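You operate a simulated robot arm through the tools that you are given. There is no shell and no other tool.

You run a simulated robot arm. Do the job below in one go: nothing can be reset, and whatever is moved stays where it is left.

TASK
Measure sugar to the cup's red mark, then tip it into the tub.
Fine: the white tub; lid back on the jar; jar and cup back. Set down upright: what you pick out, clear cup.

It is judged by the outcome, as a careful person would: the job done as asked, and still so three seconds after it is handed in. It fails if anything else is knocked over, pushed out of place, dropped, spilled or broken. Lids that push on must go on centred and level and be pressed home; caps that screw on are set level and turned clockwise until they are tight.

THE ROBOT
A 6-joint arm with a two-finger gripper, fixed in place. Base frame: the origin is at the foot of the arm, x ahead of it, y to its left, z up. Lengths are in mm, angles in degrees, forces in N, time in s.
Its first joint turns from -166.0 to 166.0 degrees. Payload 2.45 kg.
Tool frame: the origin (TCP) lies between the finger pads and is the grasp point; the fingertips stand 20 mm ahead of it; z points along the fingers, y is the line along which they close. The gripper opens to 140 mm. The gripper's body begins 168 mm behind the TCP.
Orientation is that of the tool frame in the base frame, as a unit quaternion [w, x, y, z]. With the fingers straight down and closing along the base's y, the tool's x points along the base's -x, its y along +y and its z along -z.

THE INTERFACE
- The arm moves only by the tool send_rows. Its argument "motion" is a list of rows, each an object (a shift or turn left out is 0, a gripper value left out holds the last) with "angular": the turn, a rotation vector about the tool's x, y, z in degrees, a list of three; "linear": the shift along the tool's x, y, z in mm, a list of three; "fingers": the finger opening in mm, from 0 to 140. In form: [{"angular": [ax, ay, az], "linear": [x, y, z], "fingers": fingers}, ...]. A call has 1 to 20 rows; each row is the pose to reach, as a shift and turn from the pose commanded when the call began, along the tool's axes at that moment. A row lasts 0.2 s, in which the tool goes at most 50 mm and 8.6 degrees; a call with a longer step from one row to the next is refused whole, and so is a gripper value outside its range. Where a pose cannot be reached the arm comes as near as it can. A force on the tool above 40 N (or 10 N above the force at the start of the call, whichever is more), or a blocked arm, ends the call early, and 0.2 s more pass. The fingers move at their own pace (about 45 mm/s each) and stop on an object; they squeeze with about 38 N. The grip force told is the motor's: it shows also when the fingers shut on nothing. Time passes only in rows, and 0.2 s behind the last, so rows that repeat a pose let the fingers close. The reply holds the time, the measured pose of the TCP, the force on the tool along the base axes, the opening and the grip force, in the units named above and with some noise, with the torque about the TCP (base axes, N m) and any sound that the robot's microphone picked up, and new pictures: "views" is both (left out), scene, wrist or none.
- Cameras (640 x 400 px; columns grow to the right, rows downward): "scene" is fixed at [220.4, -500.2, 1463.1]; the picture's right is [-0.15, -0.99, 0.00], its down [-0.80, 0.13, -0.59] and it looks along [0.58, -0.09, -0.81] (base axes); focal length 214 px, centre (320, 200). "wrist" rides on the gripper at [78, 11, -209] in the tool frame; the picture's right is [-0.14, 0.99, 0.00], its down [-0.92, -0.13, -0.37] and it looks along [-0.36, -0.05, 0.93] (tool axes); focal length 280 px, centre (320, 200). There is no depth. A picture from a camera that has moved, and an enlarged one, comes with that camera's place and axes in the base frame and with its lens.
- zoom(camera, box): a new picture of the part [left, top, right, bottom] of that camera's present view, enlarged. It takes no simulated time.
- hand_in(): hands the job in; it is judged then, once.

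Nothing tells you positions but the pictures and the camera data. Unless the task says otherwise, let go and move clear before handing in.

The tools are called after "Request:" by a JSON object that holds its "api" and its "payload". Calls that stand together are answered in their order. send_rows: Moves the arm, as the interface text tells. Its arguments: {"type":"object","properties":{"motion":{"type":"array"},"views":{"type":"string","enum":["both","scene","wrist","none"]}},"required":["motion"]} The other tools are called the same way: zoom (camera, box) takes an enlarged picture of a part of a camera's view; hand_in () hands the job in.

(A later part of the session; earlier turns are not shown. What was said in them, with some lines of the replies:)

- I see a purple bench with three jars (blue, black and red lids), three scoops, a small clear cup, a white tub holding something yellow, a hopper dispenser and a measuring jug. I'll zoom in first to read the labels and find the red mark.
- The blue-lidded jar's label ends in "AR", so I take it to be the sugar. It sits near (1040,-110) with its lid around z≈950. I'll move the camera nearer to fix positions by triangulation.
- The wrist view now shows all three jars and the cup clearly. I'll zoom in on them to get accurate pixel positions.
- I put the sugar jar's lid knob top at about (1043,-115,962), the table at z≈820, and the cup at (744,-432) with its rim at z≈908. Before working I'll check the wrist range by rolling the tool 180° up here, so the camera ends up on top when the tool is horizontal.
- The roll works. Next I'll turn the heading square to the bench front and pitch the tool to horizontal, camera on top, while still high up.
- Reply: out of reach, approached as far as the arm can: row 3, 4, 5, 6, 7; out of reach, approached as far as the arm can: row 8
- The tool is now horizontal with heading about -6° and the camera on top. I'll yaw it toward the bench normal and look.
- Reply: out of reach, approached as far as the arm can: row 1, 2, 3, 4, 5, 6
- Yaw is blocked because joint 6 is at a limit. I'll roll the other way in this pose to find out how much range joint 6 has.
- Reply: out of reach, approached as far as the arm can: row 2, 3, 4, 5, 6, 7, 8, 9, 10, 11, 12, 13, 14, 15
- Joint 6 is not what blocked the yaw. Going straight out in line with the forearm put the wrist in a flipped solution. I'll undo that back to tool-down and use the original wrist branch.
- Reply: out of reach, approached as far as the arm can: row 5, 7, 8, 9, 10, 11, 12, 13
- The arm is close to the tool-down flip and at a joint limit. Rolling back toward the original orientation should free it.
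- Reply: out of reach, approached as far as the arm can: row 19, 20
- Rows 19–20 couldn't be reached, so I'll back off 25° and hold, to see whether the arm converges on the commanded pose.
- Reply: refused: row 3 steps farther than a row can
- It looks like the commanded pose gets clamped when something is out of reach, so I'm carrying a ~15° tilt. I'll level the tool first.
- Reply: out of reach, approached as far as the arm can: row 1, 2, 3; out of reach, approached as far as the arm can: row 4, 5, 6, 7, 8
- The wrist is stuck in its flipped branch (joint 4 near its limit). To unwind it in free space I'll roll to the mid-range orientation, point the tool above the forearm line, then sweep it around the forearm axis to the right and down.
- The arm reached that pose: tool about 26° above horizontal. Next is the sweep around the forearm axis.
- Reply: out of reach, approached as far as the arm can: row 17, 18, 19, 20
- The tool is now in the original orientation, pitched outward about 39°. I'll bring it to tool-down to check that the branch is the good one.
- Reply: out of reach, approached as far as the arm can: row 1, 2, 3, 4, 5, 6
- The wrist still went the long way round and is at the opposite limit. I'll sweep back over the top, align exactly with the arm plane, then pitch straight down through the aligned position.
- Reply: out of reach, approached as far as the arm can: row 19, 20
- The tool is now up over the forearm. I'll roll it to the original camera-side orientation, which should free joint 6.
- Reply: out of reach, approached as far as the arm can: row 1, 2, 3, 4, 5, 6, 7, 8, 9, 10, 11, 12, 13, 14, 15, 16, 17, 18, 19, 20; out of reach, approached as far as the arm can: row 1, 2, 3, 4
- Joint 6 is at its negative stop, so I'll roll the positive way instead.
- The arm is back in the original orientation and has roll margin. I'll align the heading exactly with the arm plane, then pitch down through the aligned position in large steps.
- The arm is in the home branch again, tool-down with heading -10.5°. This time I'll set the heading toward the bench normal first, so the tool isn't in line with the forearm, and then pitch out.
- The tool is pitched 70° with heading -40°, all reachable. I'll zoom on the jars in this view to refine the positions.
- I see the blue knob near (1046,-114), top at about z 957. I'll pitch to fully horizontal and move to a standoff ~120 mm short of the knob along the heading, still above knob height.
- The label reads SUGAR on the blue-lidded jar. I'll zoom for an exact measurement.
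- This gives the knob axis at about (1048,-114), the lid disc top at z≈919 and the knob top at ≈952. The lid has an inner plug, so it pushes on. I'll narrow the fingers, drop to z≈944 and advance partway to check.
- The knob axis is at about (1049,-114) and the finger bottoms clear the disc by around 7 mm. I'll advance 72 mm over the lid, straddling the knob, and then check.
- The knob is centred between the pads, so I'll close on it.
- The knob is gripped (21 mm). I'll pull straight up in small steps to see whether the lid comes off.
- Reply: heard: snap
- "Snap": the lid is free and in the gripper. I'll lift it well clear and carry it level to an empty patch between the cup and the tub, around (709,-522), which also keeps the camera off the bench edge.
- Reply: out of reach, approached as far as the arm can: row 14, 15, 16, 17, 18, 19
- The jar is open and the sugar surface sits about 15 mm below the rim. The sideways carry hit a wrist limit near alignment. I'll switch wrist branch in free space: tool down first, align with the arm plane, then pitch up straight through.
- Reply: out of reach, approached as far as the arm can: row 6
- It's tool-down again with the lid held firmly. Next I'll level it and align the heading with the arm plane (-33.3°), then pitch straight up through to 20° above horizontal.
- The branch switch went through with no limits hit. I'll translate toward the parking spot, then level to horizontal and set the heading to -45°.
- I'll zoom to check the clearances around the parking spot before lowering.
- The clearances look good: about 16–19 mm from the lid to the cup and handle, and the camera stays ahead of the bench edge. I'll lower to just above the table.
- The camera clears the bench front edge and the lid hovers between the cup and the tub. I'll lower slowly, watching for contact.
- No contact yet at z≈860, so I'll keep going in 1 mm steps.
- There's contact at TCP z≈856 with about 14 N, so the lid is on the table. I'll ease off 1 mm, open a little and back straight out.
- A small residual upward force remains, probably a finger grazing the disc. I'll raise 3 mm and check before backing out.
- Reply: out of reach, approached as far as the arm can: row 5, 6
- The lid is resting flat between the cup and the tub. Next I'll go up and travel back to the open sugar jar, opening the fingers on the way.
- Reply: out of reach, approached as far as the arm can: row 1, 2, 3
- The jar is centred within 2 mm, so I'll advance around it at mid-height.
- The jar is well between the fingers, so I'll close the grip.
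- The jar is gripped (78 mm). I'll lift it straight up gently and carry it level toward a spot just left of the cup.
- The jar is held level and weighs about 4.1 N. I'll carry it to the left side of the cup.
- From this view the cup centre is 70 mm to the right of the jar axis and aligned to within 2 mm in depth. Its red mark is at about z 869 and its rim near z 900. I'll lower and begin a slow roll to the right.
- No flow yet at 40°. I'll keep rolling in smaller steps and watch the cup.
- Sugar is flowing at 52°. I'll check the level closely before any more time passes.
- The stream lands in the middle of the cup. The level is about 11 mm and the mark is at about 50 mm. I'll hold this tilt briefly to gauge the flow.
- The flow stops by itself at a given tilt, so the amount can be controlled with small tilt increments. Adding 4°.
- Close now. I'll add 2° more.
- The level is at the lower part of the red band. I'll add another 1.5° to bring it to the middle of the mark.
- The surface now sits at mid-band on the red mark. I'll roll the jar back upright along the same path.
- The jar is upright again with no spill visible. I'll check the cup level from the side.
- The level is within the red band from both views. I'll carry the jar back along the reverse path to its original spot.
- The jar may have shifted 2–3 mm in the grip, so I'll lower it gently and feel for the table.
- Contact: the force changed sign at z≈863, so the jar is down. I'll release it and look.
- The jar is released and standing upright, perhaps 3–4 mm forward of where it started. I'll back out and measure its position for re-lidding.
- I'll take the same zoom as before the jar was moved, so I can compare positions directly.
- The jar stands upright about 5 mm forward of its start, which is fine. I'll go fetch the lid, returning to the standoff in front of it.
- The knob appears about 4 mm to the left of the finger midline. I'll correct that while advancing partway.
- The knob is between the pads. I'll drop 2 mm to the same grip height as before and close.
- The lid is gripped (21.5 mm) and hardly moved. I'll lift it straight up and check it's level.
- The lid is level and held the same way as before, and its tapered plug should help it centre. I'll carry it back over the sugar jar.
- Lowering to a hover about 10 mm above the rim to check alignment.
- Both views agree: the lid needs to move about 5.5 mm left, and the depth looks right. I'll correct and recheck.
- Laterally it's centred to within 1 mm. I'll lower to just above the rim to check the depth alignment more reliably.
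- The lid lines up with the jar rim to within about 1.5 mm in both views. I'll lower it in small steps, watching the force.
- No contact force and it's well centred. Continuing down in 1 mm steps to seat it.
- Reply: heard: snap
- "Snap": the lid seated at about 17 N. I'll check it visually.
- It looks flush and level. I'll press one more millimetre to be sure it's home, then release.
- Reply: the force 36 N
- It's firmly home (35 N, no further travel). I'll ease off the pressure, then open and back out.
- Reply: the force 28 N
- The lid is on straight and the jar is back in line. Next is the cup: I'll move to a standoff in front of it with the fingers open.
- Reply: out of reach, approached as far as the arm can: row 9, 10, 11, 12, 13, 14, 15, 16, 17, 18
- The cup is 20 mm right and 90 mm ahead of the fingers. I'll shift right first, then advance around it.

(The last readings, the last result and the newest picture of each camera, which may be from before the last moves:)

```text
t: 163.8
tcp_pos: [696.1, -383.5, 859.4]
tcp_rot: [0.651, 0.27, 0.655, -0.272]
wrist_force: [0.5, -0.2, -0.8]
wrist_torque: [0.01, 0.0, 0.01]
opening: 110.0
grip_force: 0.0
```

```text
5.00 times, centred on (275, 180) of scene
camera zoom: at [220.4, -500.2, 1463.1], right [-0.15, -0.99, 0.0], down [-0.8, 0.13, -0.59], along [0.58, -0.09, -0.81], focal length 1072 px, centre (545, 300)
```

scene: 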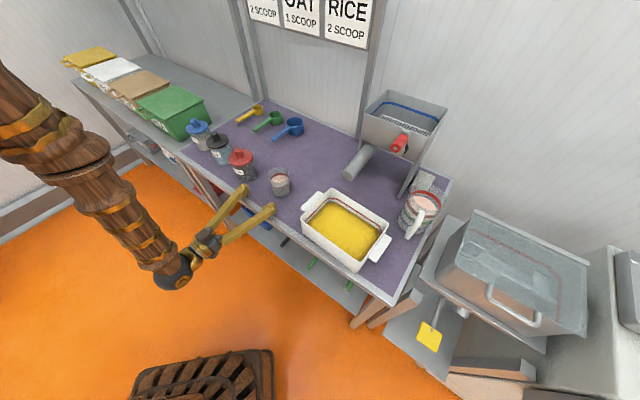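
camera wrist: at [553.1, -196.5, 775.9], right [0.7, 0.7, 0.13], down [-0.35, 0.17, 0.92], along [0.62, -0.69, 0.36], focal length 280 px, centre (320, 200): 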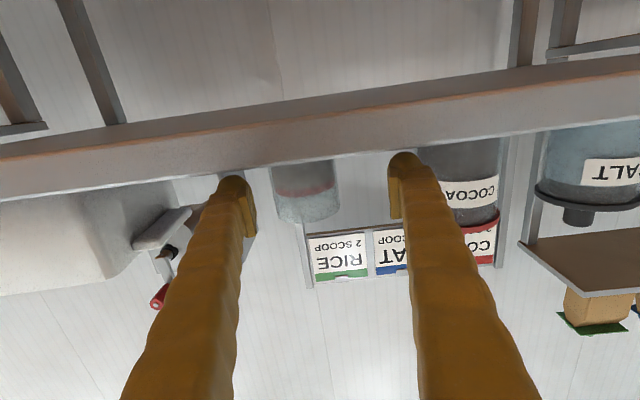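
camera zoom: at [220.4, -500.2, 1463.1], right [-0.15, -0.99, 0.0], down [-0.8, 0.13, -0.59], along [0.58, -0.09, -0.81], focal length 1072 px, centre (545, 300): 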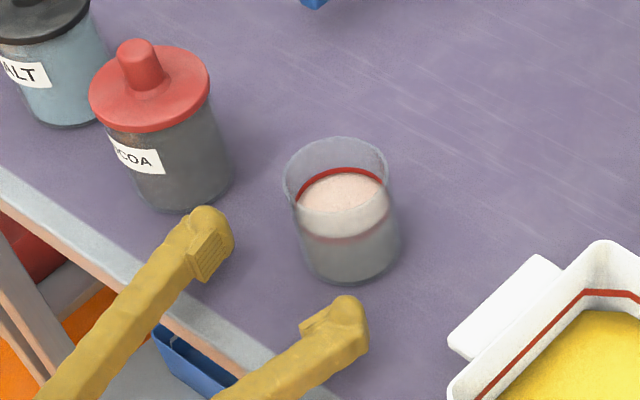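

The cup is now centred (offset ≈1.5 mm) with 66 mm to go. Advancing.

Request:
{"api": "send_rows", "payload": {"motion": [{"linear": [0, -1, 15]}, {"linear": [0, -1, 32]}, {"linear": [0, -1, 48]}, {"linear": [0, -1, 60]}, {"linear": [0, -1, 66]}, {"linear": [0, -1, 66]}], "views": "none"}}

Request:
{"api": "zoom", "payload": {"camera": "wrist", "box": [200, 100, 440, 250]}}

Request:
{"api": "zoom", "payload": {"camera": "scene", "box": [240, 140, 320, 210]}}

```text
t: 165.2
tcp_pos: [743.5, -431.6, 859.6]
tcp_rot: [0.651, 0.27, 0.655, -0.273]
wrist_force: [0.3, 0.0, -0.4]
wrist_torque: [0.02, 0.03, 0.01]
opening: 110.1
grip_force: 0.1
```

```text
2.67 times, centred on (320, 175) of wrist
camera zoom: at [602.1, -274.6, 780.8], right [0.7, 0.7, 0.13], down [-0.34, 0.17, 0.92], along [0.62, -0.69, 0.36], focal length 748 px, centre (320, 267)
```

zoom: 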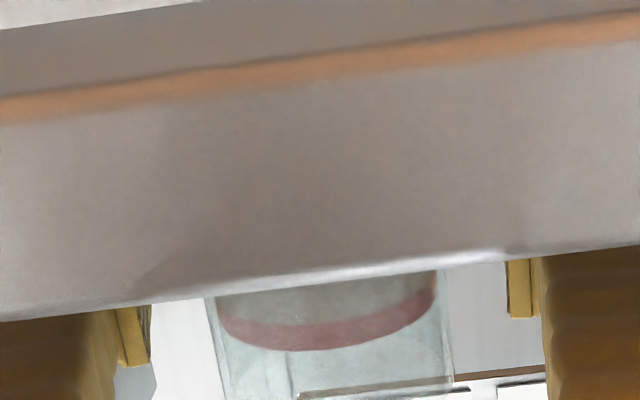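

```text
5.71 times, centred on (280, 175) of scene
camera zoom: at [220.4, -500.2, 1463.1], right [-0.15, -0.99, 0.0], down [-0.8, 0.13, -0.59], along [0.58, -0.09, -0.81], focal length 1226 px, centre (549, 343)
```

zoom: 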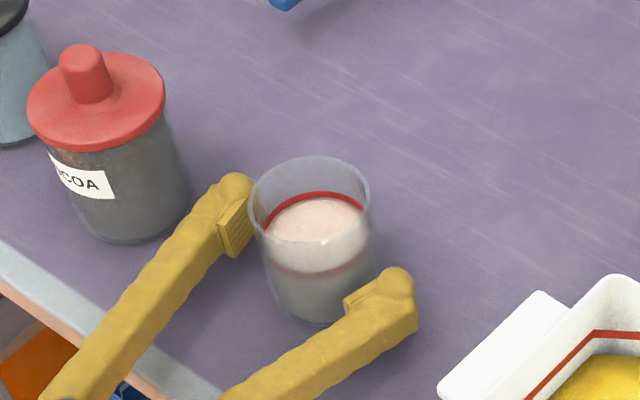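

Request:
{"api": "send_rows", "payload": {"motion": [{"linear": [0, 0, 3]}, {"linear": [0, 0, 3], "fingers": 90}, {"linear": [0, 0, 3], "fingers": 60}, {"linear": [0, 0, 3], "fingers": 60}, {"linear": [0, 0, 3], "fingers": 60}, {"linear": [0, 0, 3], "fingers": 60}], "views": "none"}}

Request:
{"api": "zoom", "payload": {"camera": "scene", "box": [240, 140, 320, 210]}}

```text
t: 166.6
tcp_pos: [745.2, -432.5, 858.9]
tcp_rot: [0.651, 0.27, 0.655, -0.273]
wrist_force: [-0.5, -0.4, 1.3]
wrist_torque: [0.07, -0.09, -0.02]
opening: 71.5
grip_force: 37.7
```

```text
5.71 times, centred on (280, 175) of scene
camera zoom: at [220.4, -500.2, 1463.1], right [-0.15, -0.99, 0.0], down [-0.8, 0.13, -0.59], along [0.58, -0.09, -0.81], focal length 1226 px, centre (549, 343)
```

zoom: 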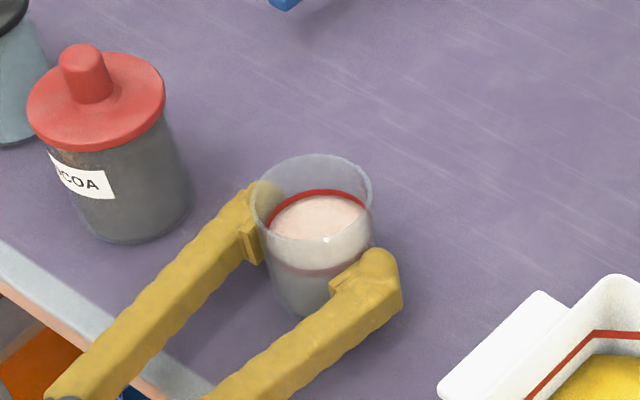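

The cup is gripped at 71.5 mm. I'll lift it gently, still level, then carry it over the tub.

Request:
{"api": "send_rows", "payload": {"motion": [{"linear": [-3, 0, 0]}, {"linear": [-10, 0, 0]}, {"linear": [-25, 0, 0]}, {"linear": [-45, 0, 0]}, {"linear": [-68, 0, 0]}, {"linear": [-90, 0, 0]}, {"linear": [-110, 0, 0]}, {"linear": [-124, 0, 0]}, {"linear": [-130, 0, 0]}, {"linear": [-130, 0, 0]}], "views": "both"}}

Request:
{"api": "zoom", "payload": {"camera": "scene", "box": [230, 110, 330, 200]}}

```text
t: 168.8
tcp_pos: [746.1, -432.0, 989.1]
tcp_rot: [0.652, 0.269, 0.655, -0.272]
wrist_force: [0.0, 0.8, -2.4]
wrist_torque: [0.04, 0.0, -0.03]
opening: 70.8
grip_force: 38.1
camera wrist: at [604.0, -275.7, 910.6], right [0.7, 0.7, 0.13], down [-0.34, 0.17, 0.92], along [0.62, -0.69, 0.36], focal length 280 px, centre (320, 200)
```

scene: 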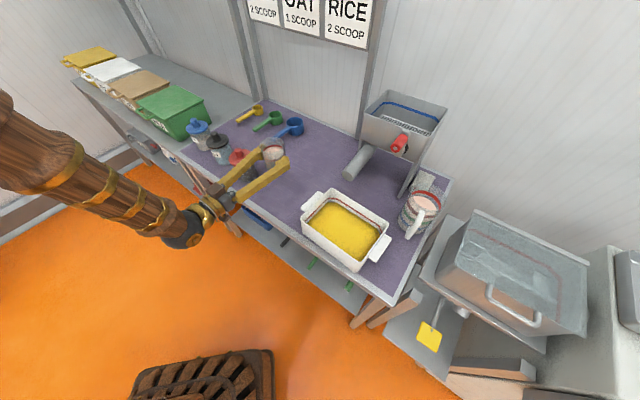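
wrist: 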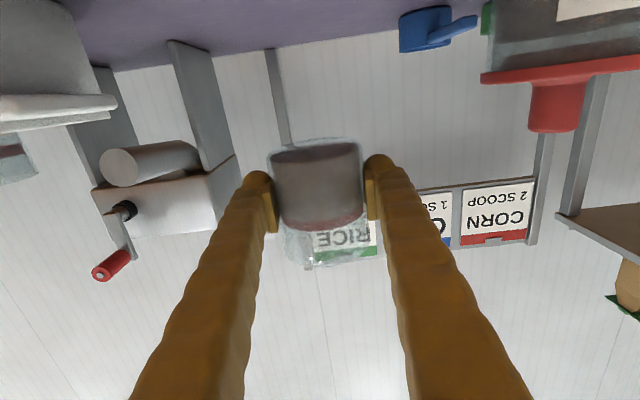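

```text
4.44 times, centred on (280, 155) of scene
camera zoom: at [220.4, -500.2, 1463.1], right [-0.15, -0.99, 0.0], down [-0.8, 0.13, -0.59], along [0.58, -0.09, -0.81], focal length 953 px, centre (498, 400)
```

zoom: 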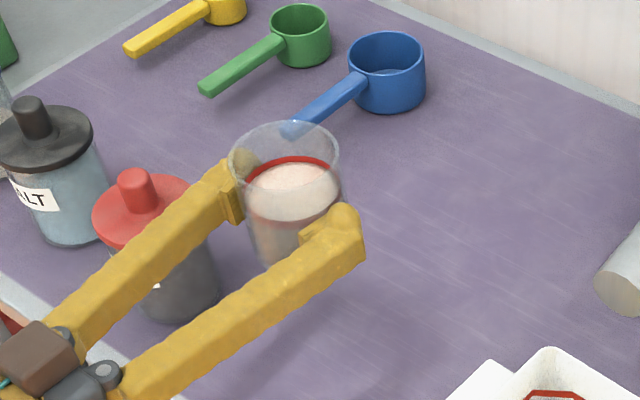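

Request:
{"api": "send_rows", "payload": {"motion": [{"linear": [0, -8, 0]}, {"linear": [0, -24, 0]}, {"linear": [0, -44, 0]}, {"linear": [0, -66, 0]}, {"linear": [0, -88, 0]}, {"linear": [0, -110, 0]}, {"linear": [0, -132, 0]}, {"linear": [0, -154, 0]}, {"linear": [0, -176, 0]}, {"linear": [0, -196, 0]}, {"linear": [0, -212, 0]}, {"linear": [0, -221, 0]}, {"linear": [0, -225, 0]}, {"linear": [0, -225, 0]}], "views": "both"}}

Request:
{"api": "zoom", "payload": {"camera": "scene", "box": [270, 130, 420, 280]}}

Request:
{"api": "zoom", "payload": {"camera": "wrist", "box": [0, 0, 640, 200]}}

```text
t: 171.8
tcp_pos: [586.0, -591.3, 990.2]
tcp_rot: [0.651, 0.271, 0.655, -0.273]
wrist_force: [0.5, 0.3, -1.8]
wrist_torque: [0.02, 0.03, 0.01]
opening: 70.7
grip_force: 38.1
camera wrist: at [443.6, -434.9, 912.1], right [0.7, 0.7, 0.13], down [-0.34, 0.17, 0.92], along [0.62, -0.69, 0.36], focal length 280 px, centre (320, 200)
```

scene: 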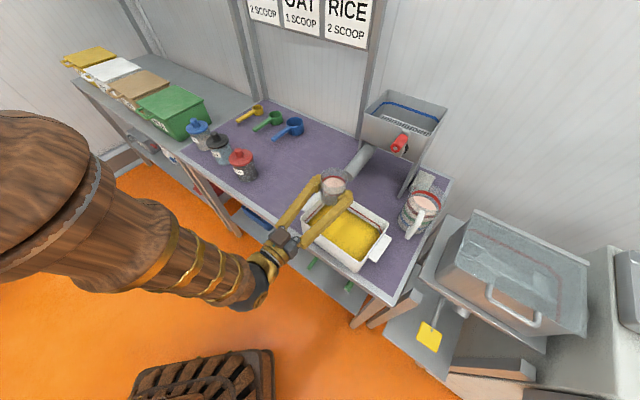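
wrist: 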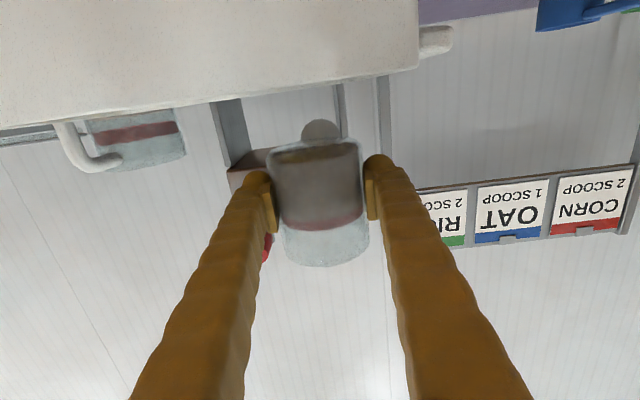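

```text
2.67 times, centred on (345, 205) of scene
camera zoom: at [220.4, -500.2, 1463.1], right [-0.15, -0.99, 0.0], down [-0.8, 0.13, -0.59], along [0.58, -0.09, -0.81], focal length 572 px, centre (253, 187)
```

zoom: 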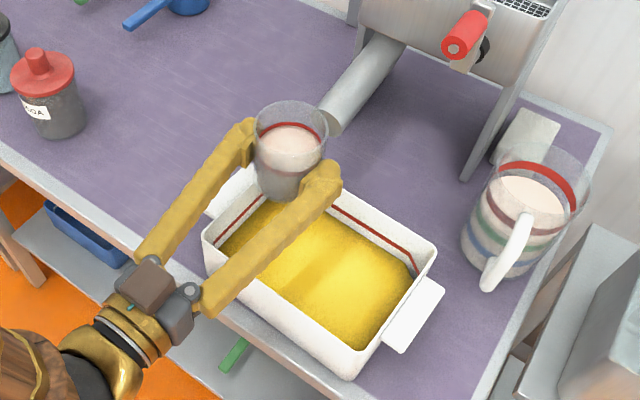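

```text
1.00 times, centred on (320, 100) of wrist (not enlarged: the box is as wide or as high as the picture)
camera zoom: at [443.6, -434.9, 912.1], right [0.7, 0.7, 0.13], down [-0.34, 0.17, 0.92], along [0.62, -0.69, 0.36], focal length 280 px, centre (320, 300)
```

zoom: 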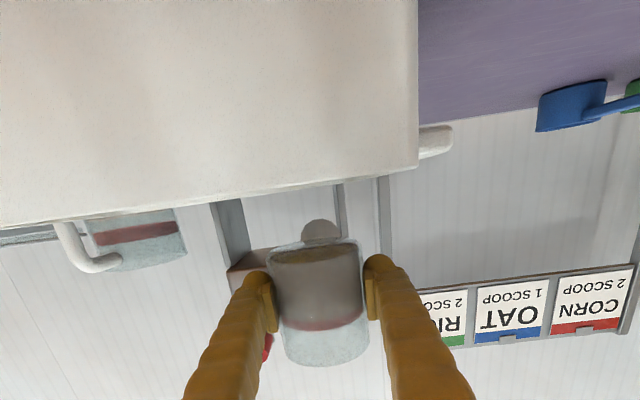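

The cup is above the tub. I'll ease back 12 mm from the spout, lower slightly, and start tipping.

Request:
{"api": "send_rows", "payload": {"motion": [{"linear": [4, 0, -4]}, {"linear": [9, 0, -9]}, {"linear": [12, 0, -12]}, {"linear": [12, 0, -12]}], "views": "none"}}

Request:
{"api": "send_rows", "payload": {"motion": [{"angular": [0, 0, 5]}, {"angular": [0, 0, 11]}, {"angular": [0, 0, 17]}, {"angular": [0, 0, 23]}, {"angular": [0, 0, 29]}, {"angular": [0, 0, 35]}, {"angular": [0, 0, 40]}, {"angular": [0, 0, 40]}], "views": "scene"}}

Request:
{"api": "zoom", "payload": {"camera": "scene", "box": [280, 140, 400, 260]}}

```text
t: 172.8
tcp_pos: [577.2, -580.4, 979.1]
tcp_rot: [0.651, 0.27, 0.656, -0.273]
wrist_force: [0.8, 0.0, -2.1]
wrist_torque: [-0.01, -0.01, -0.02]
opening: 70.5
grip_force: 38.1
```

```text
t: 174.6
tcp_pos: [576.5, -581.7, 978.2]
tcp_rot: [0.705, 0.478, 0.522, -0.033]
wrist_force: [0.3, -0.7, -1.8]
wrist_torque: [0.02, 0.02, -0.04]
opening: 70.7
grip_force: 37.6
```

scene: 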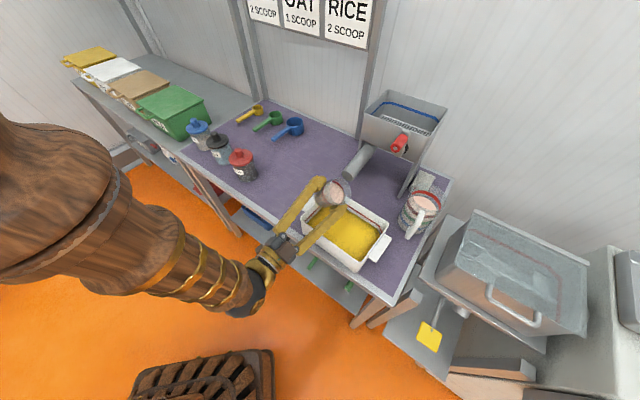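

```text
3.33 times, centred on (340, 200) of scene
camera zoom: at [220.4, -500.2, 1463.1], right [-0.15, -0.99, 0.0], down [-0.8, 0.13, -0.59], along [0.58, -0.09, -0.81], focal length 715 px, centre (253, 200)
```

zoom: 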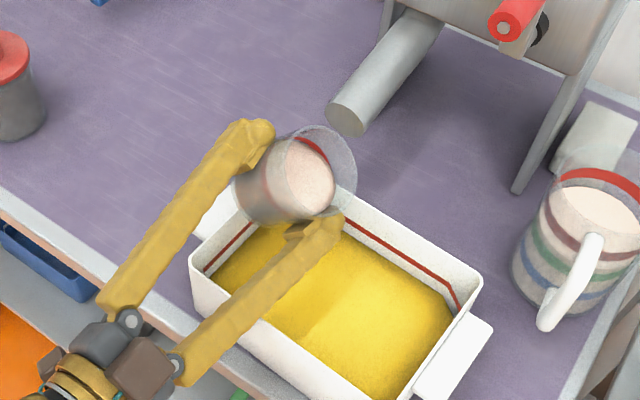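

The lip is above the middle of the tub. Continuing the tilt.

Request:
{"api": "send_rows", "payload": {"motion": [{"angular": [0, 0, 4]}, {"angular": [0, 0, 8]}, {"angular": [0, 0, 12]}, {"angular": [0, 0, 16]}, {"angular": [0, 0, 20]}, {"angular": [0, 0, 20]}], "views": "none"}}

Request:
{"api": "zoom", "payload": {"camera": "scene", "box": [280, 140, 400, 260]}}

```text
t: 176.0
tcp_pos: [576.6, -581.5, 978.3]
tcp_rot: [0.7, 0.561, 0.432, 0.09]
wrist_force: [-0.5, -0.1, -3.4]
wrist_torque: [-0.03, 0.03, 0.03]
opening: 70.7
grip_force: 38.1
```

```text
3.33 times, centred on (340, 200) of scene
camera zoom: at [220.4, -500.2, 1463.1], right [-0.15, -0.99, 0.0], down [-0.8, 0.13, -0.59], along [0.58, -0.09, -0.81], focal length 715 px, centre (253, 200)
```

zoom: 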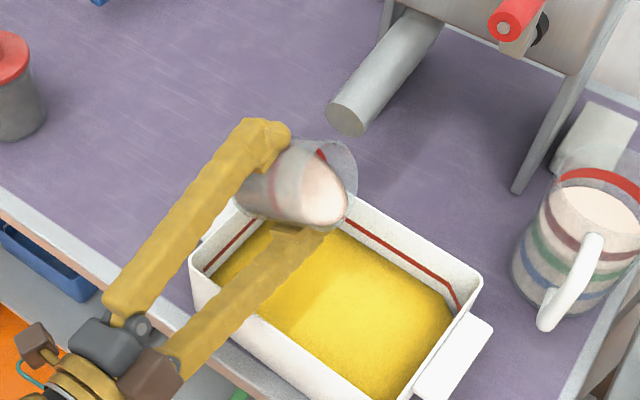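

Request:
{"api": "send_rows", "payload": {"motion": [{"angular": [0, 0, 4]}, {"angular": [0, 0, 8]}, {"angular": [0, 0, 12]}, {"angular": [0, 0, 16]}, {"angular": [0, 0, 20]}, {"angular": [0, 0, 20]}], "views": "none"}}

Request:
{"api": "zoom", "payload": {"camera": "scene", "box": [280, 140, 400, 260]}}

```text
t: 177.4
tcp_pos: [577.3, -582.2, 977.7]
tcp_rot: [0.674, 0.627, 0.328, 0.21]
wrist_force: [-0.1, 0.3, -1.3]
wrist_torque: [-0.01, 0.01, -0.01]
opening: 70.0
grip_force: 38.2
```

```text
3.33 times, centred on (340, 200) of scene
camera zoom: at [220.4, -500.2, 1463.1], right [-0.15, -0.99, 0.0], down [-0.8, 0.13, -0.59], along [0.58, -0.09, -0.81], focal length 715 px, centre (253, 200)
```

zoom: 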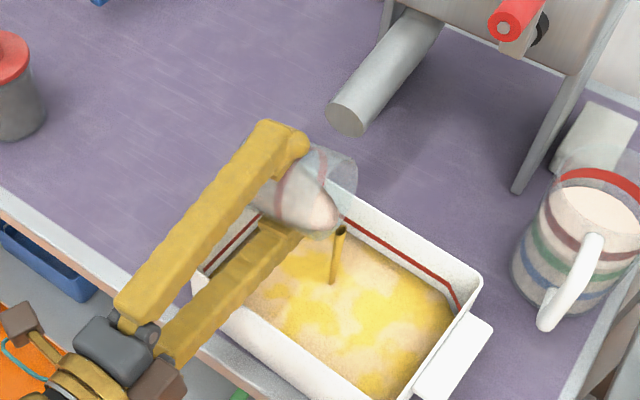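

Sugar is falling into the tub. I'll keep tipping to empty the cup.

Request:
{"api": "send_rows", "payload": {"motion": [{"angular": [0, 0, 4]}, {"angular": [0, 0, 8]}, {"angular": [0, 0, 12]}, {"angular": [0, 0, 16]}, {"angular": [0, 0, 20]}, {"angular": [0, 0, 25]}, {"angular": [0, 0, 30]}, {"angular": [0, 0, 30]}, {"angular": [0, 0, 30]}], "views": "both"}}

Request:
{"api": "zoom", "payload": {"camera": "scene", "box": [280, 140, 400, 260]}}

```text
t: 179.4
tcp_pos: [577.1, -582.2, 978.6]
tcp_rot: [0.597, 0.691, 0.154, 0.377]
wrist_force: [-0.6, -0.1, -0.2]
wrist_torque: [-0.04, 0.0, 0.01]
opening: 69.8
grip_force: 38.3
camera wrist: at [478.3, -384.7, 1014.9], right [-0.33, -0.33, 0.89], down [-0.84, -0.32, -0.43], along [0.42, -0.89, -0.17], focal length 280 px, centre (320, 200)
```

scene: 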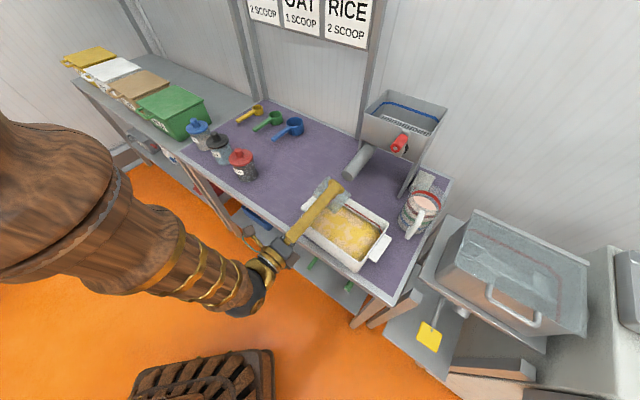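
wrist: 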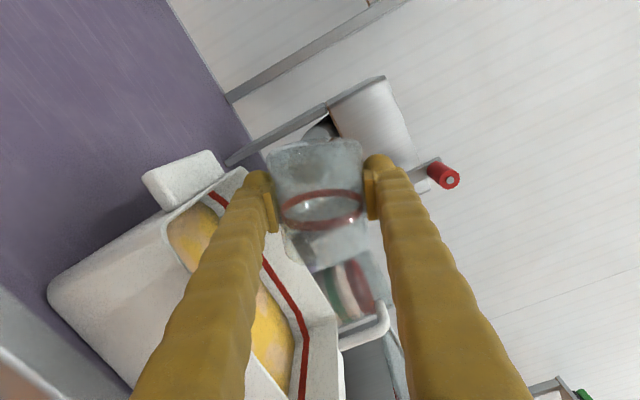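

```text
3.33 times, centred on (340, 200) of scene
camera zoom: at [220.4, -500.2, 1463.1], right [-0.15, -0.99, 0.0], down [-0.8, 0.13, -0.59], along [0.58, -0.09, -0.81], focal length 715 px, centre (253, 200)
```

zoom: 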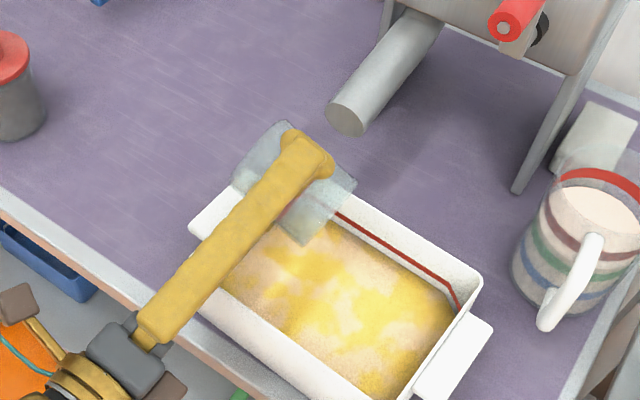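

The cup looks empty. I'll tip a bit further to be sure and look inside.

Request:
{"api": "send_rows", "payload": {"motion": [{"angular": [0, 0, 5]}, {"angular": [0, 0, 10]}, {"angular": [0, 0, 15]}, {"angular": [0, 0, 20]}, {"angular": [0, 0, 20]}, {"angular": [0, 0, 20]}], "views": "none"}}

Request:
{"api": "zoom", "payload": {"camera": "wrist", "box": [220, 110, 420, 260]}}

Request:
{"api": "zoom", "payload": {"camera": "scene", "box": [280, 140, 400, 260]}}

```text
t: 180.8
tcp_pos: [577.8, -583.5, 977.2]
tcp_rot: [0.522, 0.708, 0.032, 0.475]
wrist_force: [0.2, 0.7, -0.8]
wrist_torque: [0.04, 0.04, -0.01]
opening: 69.8
grip_force: 38.3
```

```text
2.67 times, centred on (320, 185) of wrist
camera zoom: at [466.3, -396.6, 1036.4], right [-0.52, -0.52, 0.67], down [-0.71, -0.18, -0.69], along [0.48, -0.83, -0.28], focal length 748 px, centre (320, 240)
```

zoom: 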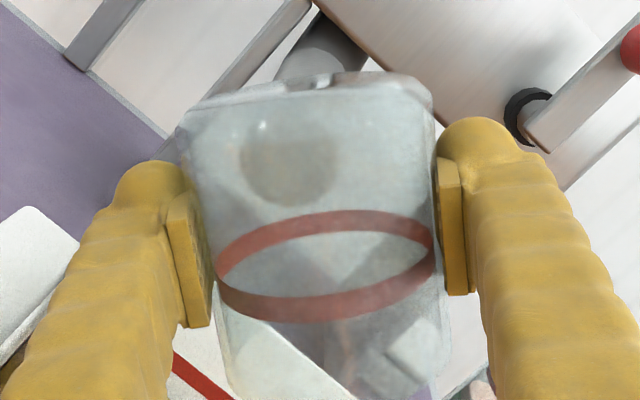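

```text
3.33 times, centred on (340, 200) of scene
camera zoom: at [220.4, -500.2, 1463.1], right [-0.15, -0.99, 0.0], down [-0.8, 0.13, -0.59], along [0.58, -0.09, -0.81], focal length 715 px, centre (253, 200)
```

zoom: 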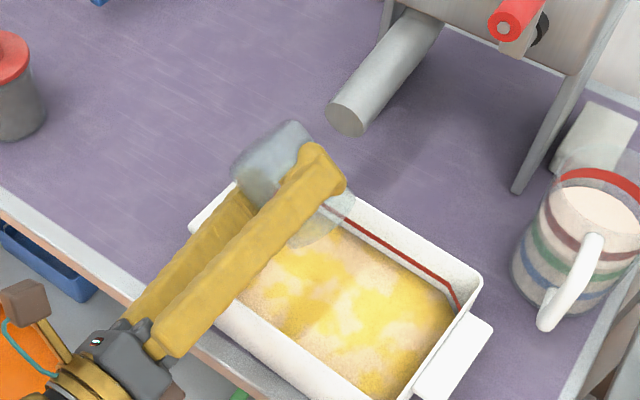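

The cup is empty: I can see straight through it. I'll roll it back upright over the tub.

Request:
{"api": "send_rows", "payload": {"motion": [{"angular": [0, 0, -6]}, {"angular": [0, 0, -14]}, {"angular": [0, 0, -22]}, {"angular": [0, 0, -30]}, {"angular": [0, 0, -38]}, {"angular": [0, 0, -46]}, {"angular": [0, 0, -54]}, {"angular": [0, 0, -62]}, {"angular": [0, 0, -70]}, {"angular": [0, 0, -78]}, {"angular": [0, 0, -86]}, {"angular": [0, 0, -94]}, {"angular": [0, 0, -102]}, {"angular": [0, 0, -110]}, {"angular": [0, 0, -118]}, {"angular": [0, 0, -125]}, {"angular": [0, 0, -130]}, {"angular": [0, 0, -130]}], "views": "both"}}

Request:
{"api": "zoom", "payload": {"camera": "scene", "box": [260, 130, 420, 280]}}

Request:
{"api": "zoom", "payload": {"camera": "wrist", "box": [220, 110, 420, 290]}}

```text
t: 184.6
tcp_pos: [576.5, -581.1, 978.3]
tcp_rot: [0.651, 0.27, 0.654, -0.272]
wrist_force: [-0.9, -0.1, -1.4]
wrist_torque: [0.04, 0.02, 0.01]
opening: 69.5
grip_force: 38.4
camera wrist: at [436.0, -426.1, 899.9], right [0.7, 0.7, 0.13], down [-0.34, 0.17, 0.92], along [0.62, -0.69, 0.36], focal length 280 px, centre (320, 200)
```

scene: 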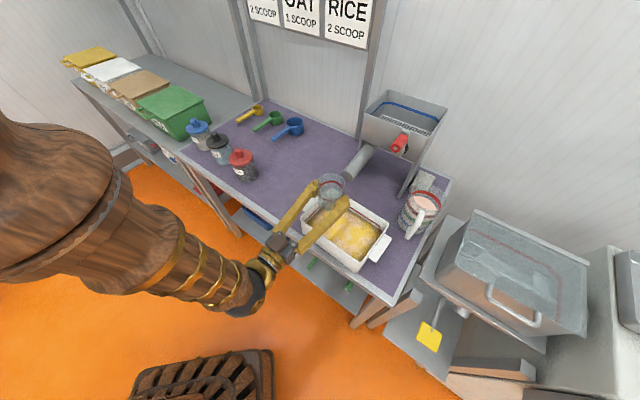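
wrist: 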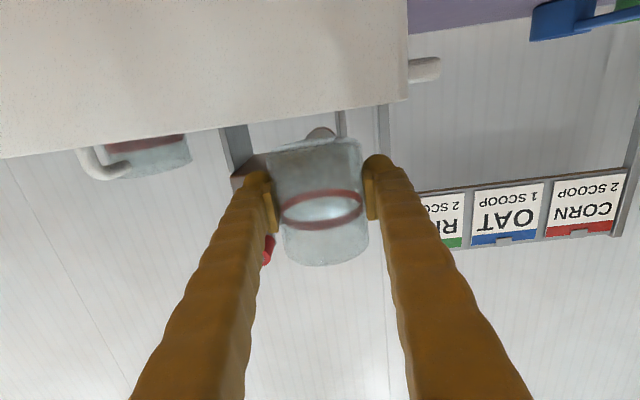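

```text
2.67 times, centred on (340, 205) of scene
camera zoom: at [220.4, -500.2, 1463.1], right [-0.15, -0.99, 0.0], down [-0.8, 0.13, -0.59], along [0.58, -0.09, -0.81], focal length 572 px, centre (267, 187)
```

zoom: 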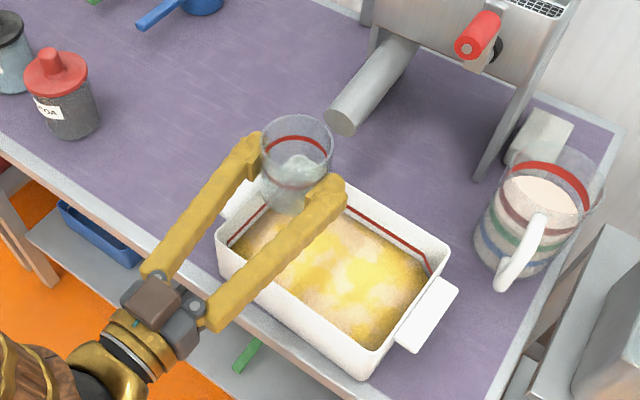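

```text
2.22 times, centred on (320, 200) of wrist
camera zoom: at [436.0, -426.1, 899.9], right [0.7, 0.7, 0.13], down [-0.34, 0.17, 0.92], along [0.62, -0.69, 0.36], focal length 623 px, centre (320, 200)
```

zoom: 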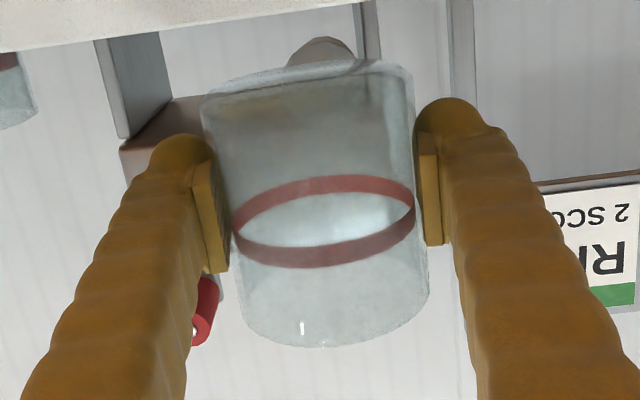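

The cup is clear and empty, and I see no spill. I'll carry it back to its original spot, offsetting a few millimetres for the small forward slip in the grip.

Request:
{"api": "send_rows", "payload": {"motion": [{"linear": [-12, 8, 3]}, {"linear": [-12, 28, 6]}, {"linear": [-12, 55, 6.5]}, {"linear": [-12, 85, 6.5]}, {"linear": [-12, 115, 6.5]}, {"linear": [-12, 145, 6.5]}, {"linear": [-12, 175, 6.5]}, {"linear": [-12, 200, 6.5]}, {"linear": [-12, 217, 6.5]}, {"linear": [-12, 225, 6.5]}, {"linear": [-12, 225, 6.5]}, {"linear": [20, 225, 6.5]}, {"linear": [55, 225, 6.5]}, {"linear": [85, 225, 6.5]}, {"linear": [102, 225, 6.5]}, {"linear": [110, 225, 6.5]}, {"linear": [110, 225, 6.5]}], "views": "both"}}

Request:
{"api": "zoom", "payload": {"camera": "scene", "box": [240, 140, 320, 210]}}

```text
t: 188.2
tcp_pos: [740.7, -426.7, 866.7]
tcp_rot: [0.652, 0.27, 0.654, -0.272]
wrist_force: [0.1, 0.9, -1.3]
wrist_torque: [0.01, -0.01, 0.01]
opening: 69.5
grip_force: 38.0
camera wrist: at [598.8, -271.5, 789.3], right [0.7, 0.7, 0.13], down [-0.34, 0.17, 0.92], along [0.62, -0.69, 0.36], focal length 280 px, centre (320, 200)
```

scene: 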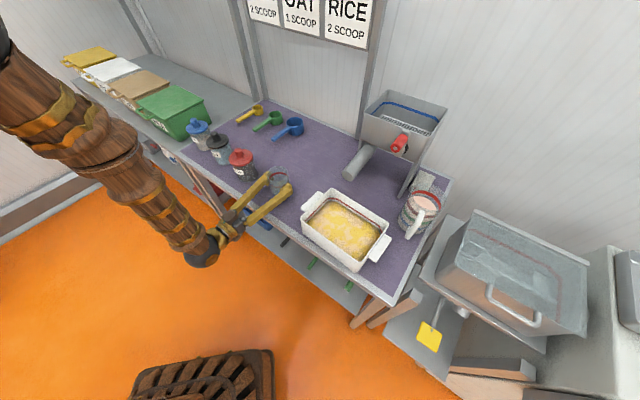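
wrist: 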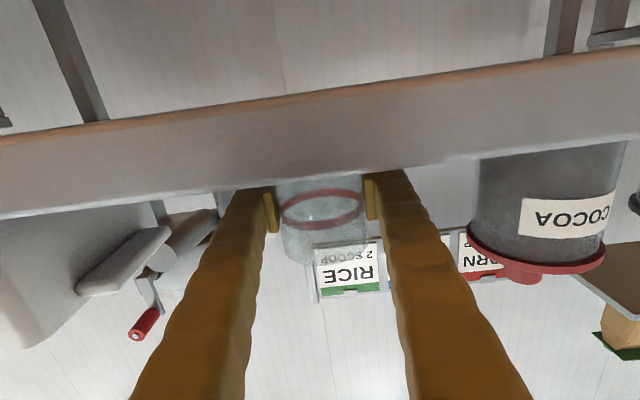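

```text
5.71 times, centred on (280, 175) of scene
camera zoom: at [220.4, -500.2, 1463.1], right [-0.15, -0.99, 0.0], down [-0.8, 0.13, -0.59], along [0.58, -0.09, -0.81], focal length 1226 px, centre (549, 343)
```

zoom: 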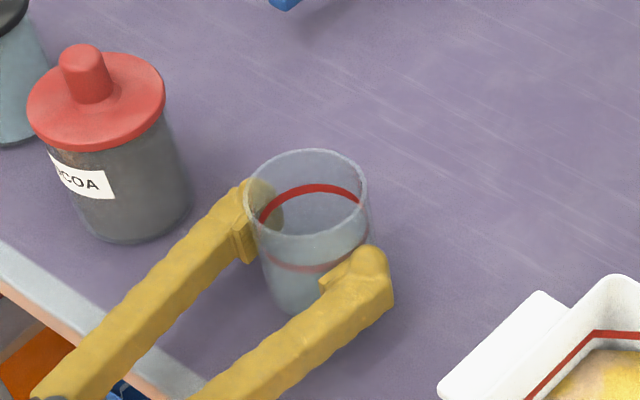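

The projected landing position matches the original to within 2 mm. Lowering the last few millimetres slowly.

Request:
{"api": "send_rows", "payload": {"motion": [{"linear": [2, 0, 0]}, {"linear": [4, 0, 0]}, {"linear": [5, 0, 0]}, {"linear": [5, 0, 0]}], "views": "none"}}

Request:
{"api": "send_rows", "payload": {"motion": [{"linear": [1, 0, 0]}, {"linear": [2, 0, 0]}, {"linear": [2, 0, 0]}], "views": "none"}}

```text
t: 189.2
tcp_pos: [740.1, -428.0, 863.5]
tcp_rot: [0.651, 0.27, 0.655, -0.273]
wrist_force: [0.1, -0.2, -1.2]
wrist_torque: [-0.02, -0.02, -0.03]
opening: 69.6
grip_force: 37.4
```

```text
t: 190.0
tcp_pos: [739.9, -427.4, 860.2]
tcp_rot: [0.65, 0.27, 0.655, -0.273]
wrist_force: [-0.2, -0.7, -1.2]
wrist_torque: [0.03, 0.0, 0.02]
opening: 69.3
grip_force: 37.4
```

Request:
{"api": "send_rows", "payload": {"motion": [{"linear": [1, 0, 0]}, {"linear": [1, 0, 0]}], "views": "none"}}

Request:
{"api": "send_rows", "payload": {"motion": [{"linear": [1, 0, 0]}, {"linear": [1, 0, 0]}], "views": "none"}}

Request:
{"api": "zoom", "payload": {"camera": "scene", "box": [240, 140, 320, 210]}}

```text
t: 190.6
tcp_pos: [740.7, -427.5, 859.4]
tcp_rot: [0.651, 0.27, 0.655, -0.273]
wrist_force: [-0.5, 0.4, -0.9]
wrist_torque: [-0.01, -0.02, -0.02]
opening: 69.6
grip_force: 37.7
```

```text
t: 191.2
tcp_pos: [740.8, -428.3, 858.9]
tcp_rot: [0.651, 0.27, 0.655, -0.272]
wrist_force: [-1.5, -0.4, 3.8]
wrist_torque: [0.01, -0.09, -0.02]
opening: 69.1
grip_force: 37.9
```

```text
5.71 times, centred on (280, 175) of scene
camera zoom: at [220.4, -500.2, 1463.1], right [-0.15, -0.99, 0.0], down [-0.8, 0.13, -0.59], along [0.58, -0.09, -0.81], focal length 1226 px, centre (549, 343)
```

zoom: 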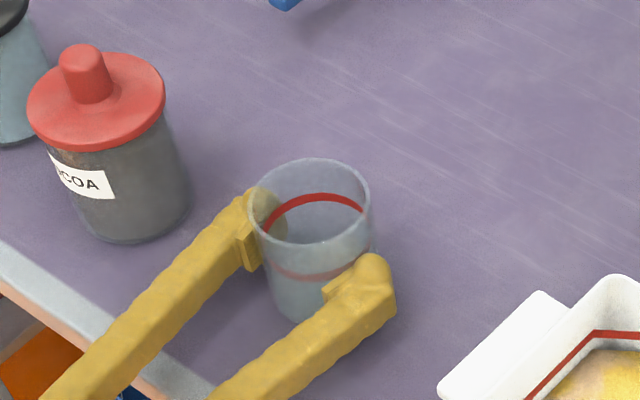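

The cup is down (contact felt) and its rim is right where it started. I'll release and back out.

Request:
{"api": "send_rows", "payload": {"motion": [{"fingers": 76}, {"fingers": 86}, {"fingers": 110}, {"fingers": 110}, {"fingers": 110}, {"fingers": 110}], "views": "none"}}

Request:
{"api": "zoom", "payload": {"camera": "scene", "box": [240, 140, 320, 210]}}

```text
t: 192.6
tcp_pos: [740.9, -428.4, 858.3]
tcp_rot: [0.651, 0.271, 0.654, -0.274]
wrist_force: [-0.3, -1.0, 0.0]
wrist_torque: [0.0, -0.01, 0.0]
opening: 109.9
grip_force: 0.1
```

```text
5.71 times, centred on (280, 175) of scene
camera zoom: at [220.4, -500.2, 1463.1], right [-0.15, -0.99, 0.0], down [-0.8, 0.13, -0.59], along [0.58, -0.09, -0.81], focal length 1226 px, centre (549, 343)
```

zoom: 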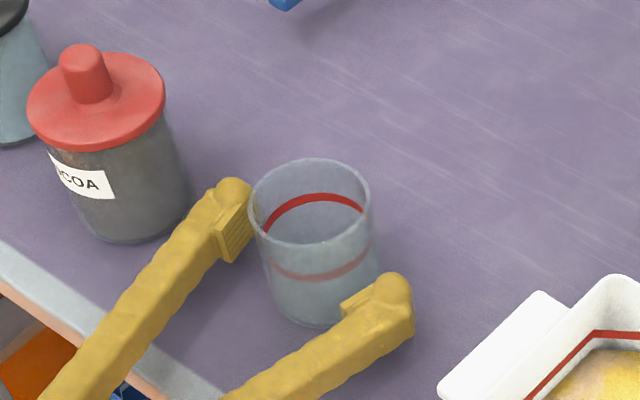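

Request:
{"api": "send_rows", "payload": {"motion": [{"linear": [0, 0, -12]}, {"linear": [0, 0, -30]}, {"linear": [0, 0, -48]}, {"linear": [0, 0, -62]}, {"linear": [0, 0, -62]}, {"linear": [-30, 0, -62]}, {"linear": [-70, 0, -62]}, {"linear": [-115, 0, -62]}, {"linear": [-160, 0, -62]}, {"linear": [-200, 0, -62]}, {"linear": [-200, 0, -62]}], "views": "both"}}

Request:
{"api": "zoom", "payload": {"camera": "scene", "box": [170, 100, 330, 210]}}

Request:
{"api": "zoom", "payload": {"camera": "scene", "box": [280, 140, 440, 290]}}

```text
t: 195.0
tcp_pos: [699.1, -386.5, 1058.0]
tcp_rot: [0.651, 0.269, 0.655, -0.273]
wrist_force: [0.0, -0.1, 0.0]
wrist_torque: [0.01, 0.01, 0.0]
opening: 110.0
grip_force: 0.1
camera wrist: at [557.9, -228.9, 980.1], right [0.7, 0.7, 0.13], down [-0.34, 0.17, 0.92], along [0.62, -0.69, 0.36], focal length 280 px, centre (320, 200)
```

scene: 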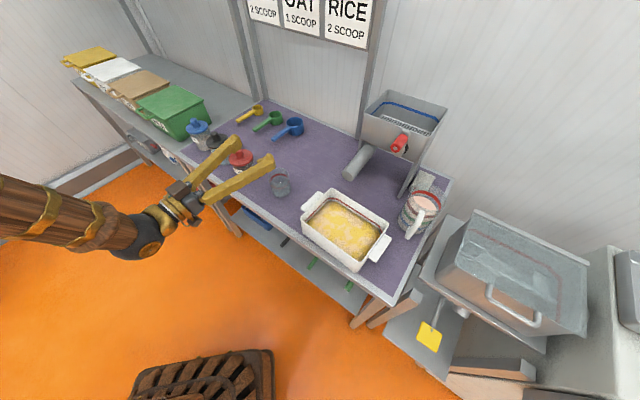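
wrist: 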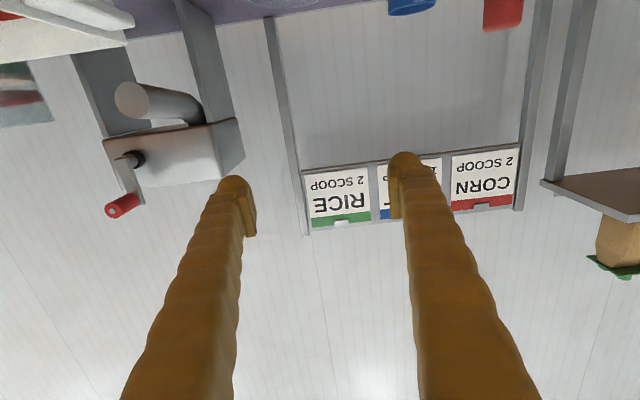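

```text
3.64 times, centred on (250, 155) of scene
camera zoom: at [220.4, -500.2, 1463.1], right [-0.15, -0.99, 0.0], down [-0.8, 0.13, -0.59], along [0.58, -0.09, -0.81], focal length 780 px, centre (574, 364)
```

zoom: 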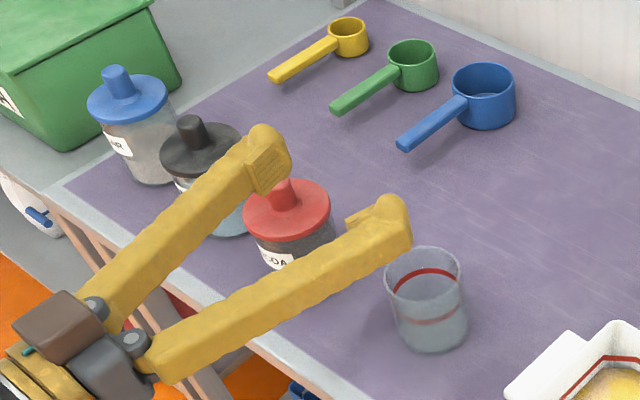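

```text
2.67 times, centred on (360, 215) of scene
camera zoom: at [220.4, -500.2, 1463.1], right [-0.15, -0.99, 0.0], down [-0.8, 0.13, -0.59], along [0.58, -0.09, -0.81], focal length 572 px, centre (213, 160)
```

zoom: 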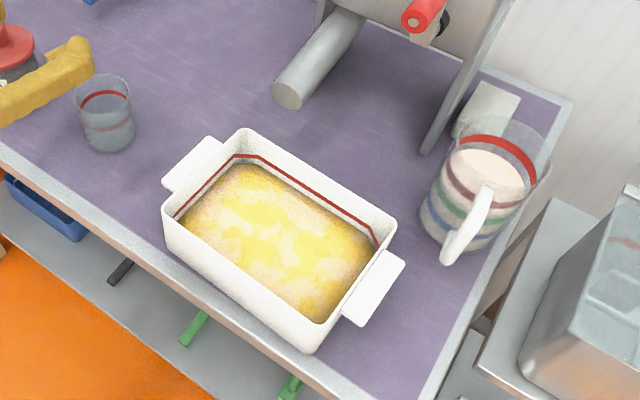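

The cup is upright and empty at its spot, the jar is lidded, and the sugar is in the white tub. I'll move the arm a bit higher and clear, and do a last check.

Request:
{"api": "send_rows", "payload": {"motion": [{"linear": [-40, 0, 0]}, {"linear": [-80, 0, 0]}, {"linear": [-110, 0, -10]}, {"linear": [-110, 0, -10]}], "views": "scene"}}

Request:
{"api": "zoom", "payload": {"camera": "scene", "box": [170, 110, 310, 210]}}

```text
t: 196.0
tcp_pos: [691.3, -377.0, 1169.5]
tcp_rot: [0.651, 0.27, 0.655, -0.273]
wrist_force: [0.4, 0.1, 0.0]
wrist_torque: [0.01, 0.02, 0.0]
opening: 109.9
grip_force: 0.1
```

scene: 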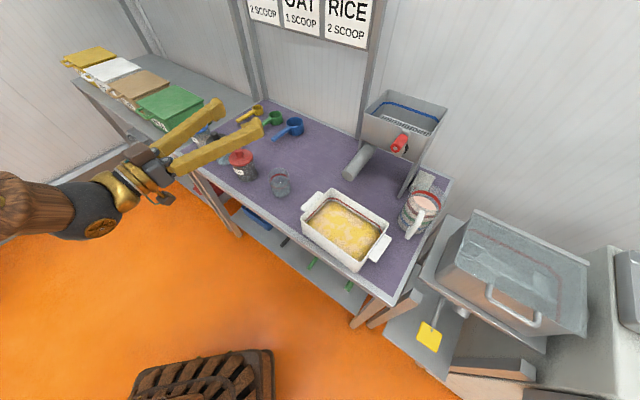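

```text
4.00 times, centred on (240, 160) of scene
camera zoom: at [220.4, -500.2, 1463.1], right [-0.15, -0.99, 0.0], down [-0.8, 0.13, -0.59], along [0.58, -0.09, -0.81], focal length 858 px, centre (640, 360)
```

zoom: 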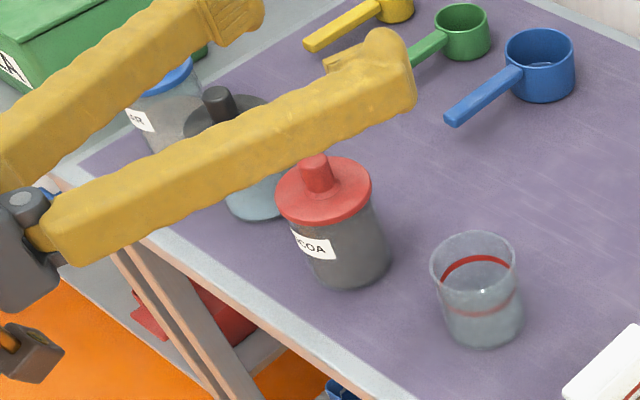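

Everything is in place: the sugar jar is lidded and back in its row, the empty cup is upright at its spot, the sugar is in the white tub, and the arm is clear and empty-handed. Handing in.

Request:
{"api": "hand_in", "payload": {}}

```text
The job is handed in.
```

I measured sugar to the cup's red mark, tipped it all into the white tub, and handed the job in. The hand-in gave no verdict.

- **Sugar:** the level came to about the middle of the red band before I tipped it. The cup was empty afterwards, and I saw no spill on the bench.
- **Jar:** the lid snapped on level and centred, then took a firm press (about 35 N) without moving further. The jar stands upright about 3–4 mm from where it started, because it slipped slightly in the grip while pouring.
- **Cup:** it is upright and empty, within about 2 mm of its original spot.
- **Arm:** the gripper is empty, open and clear above the bench.
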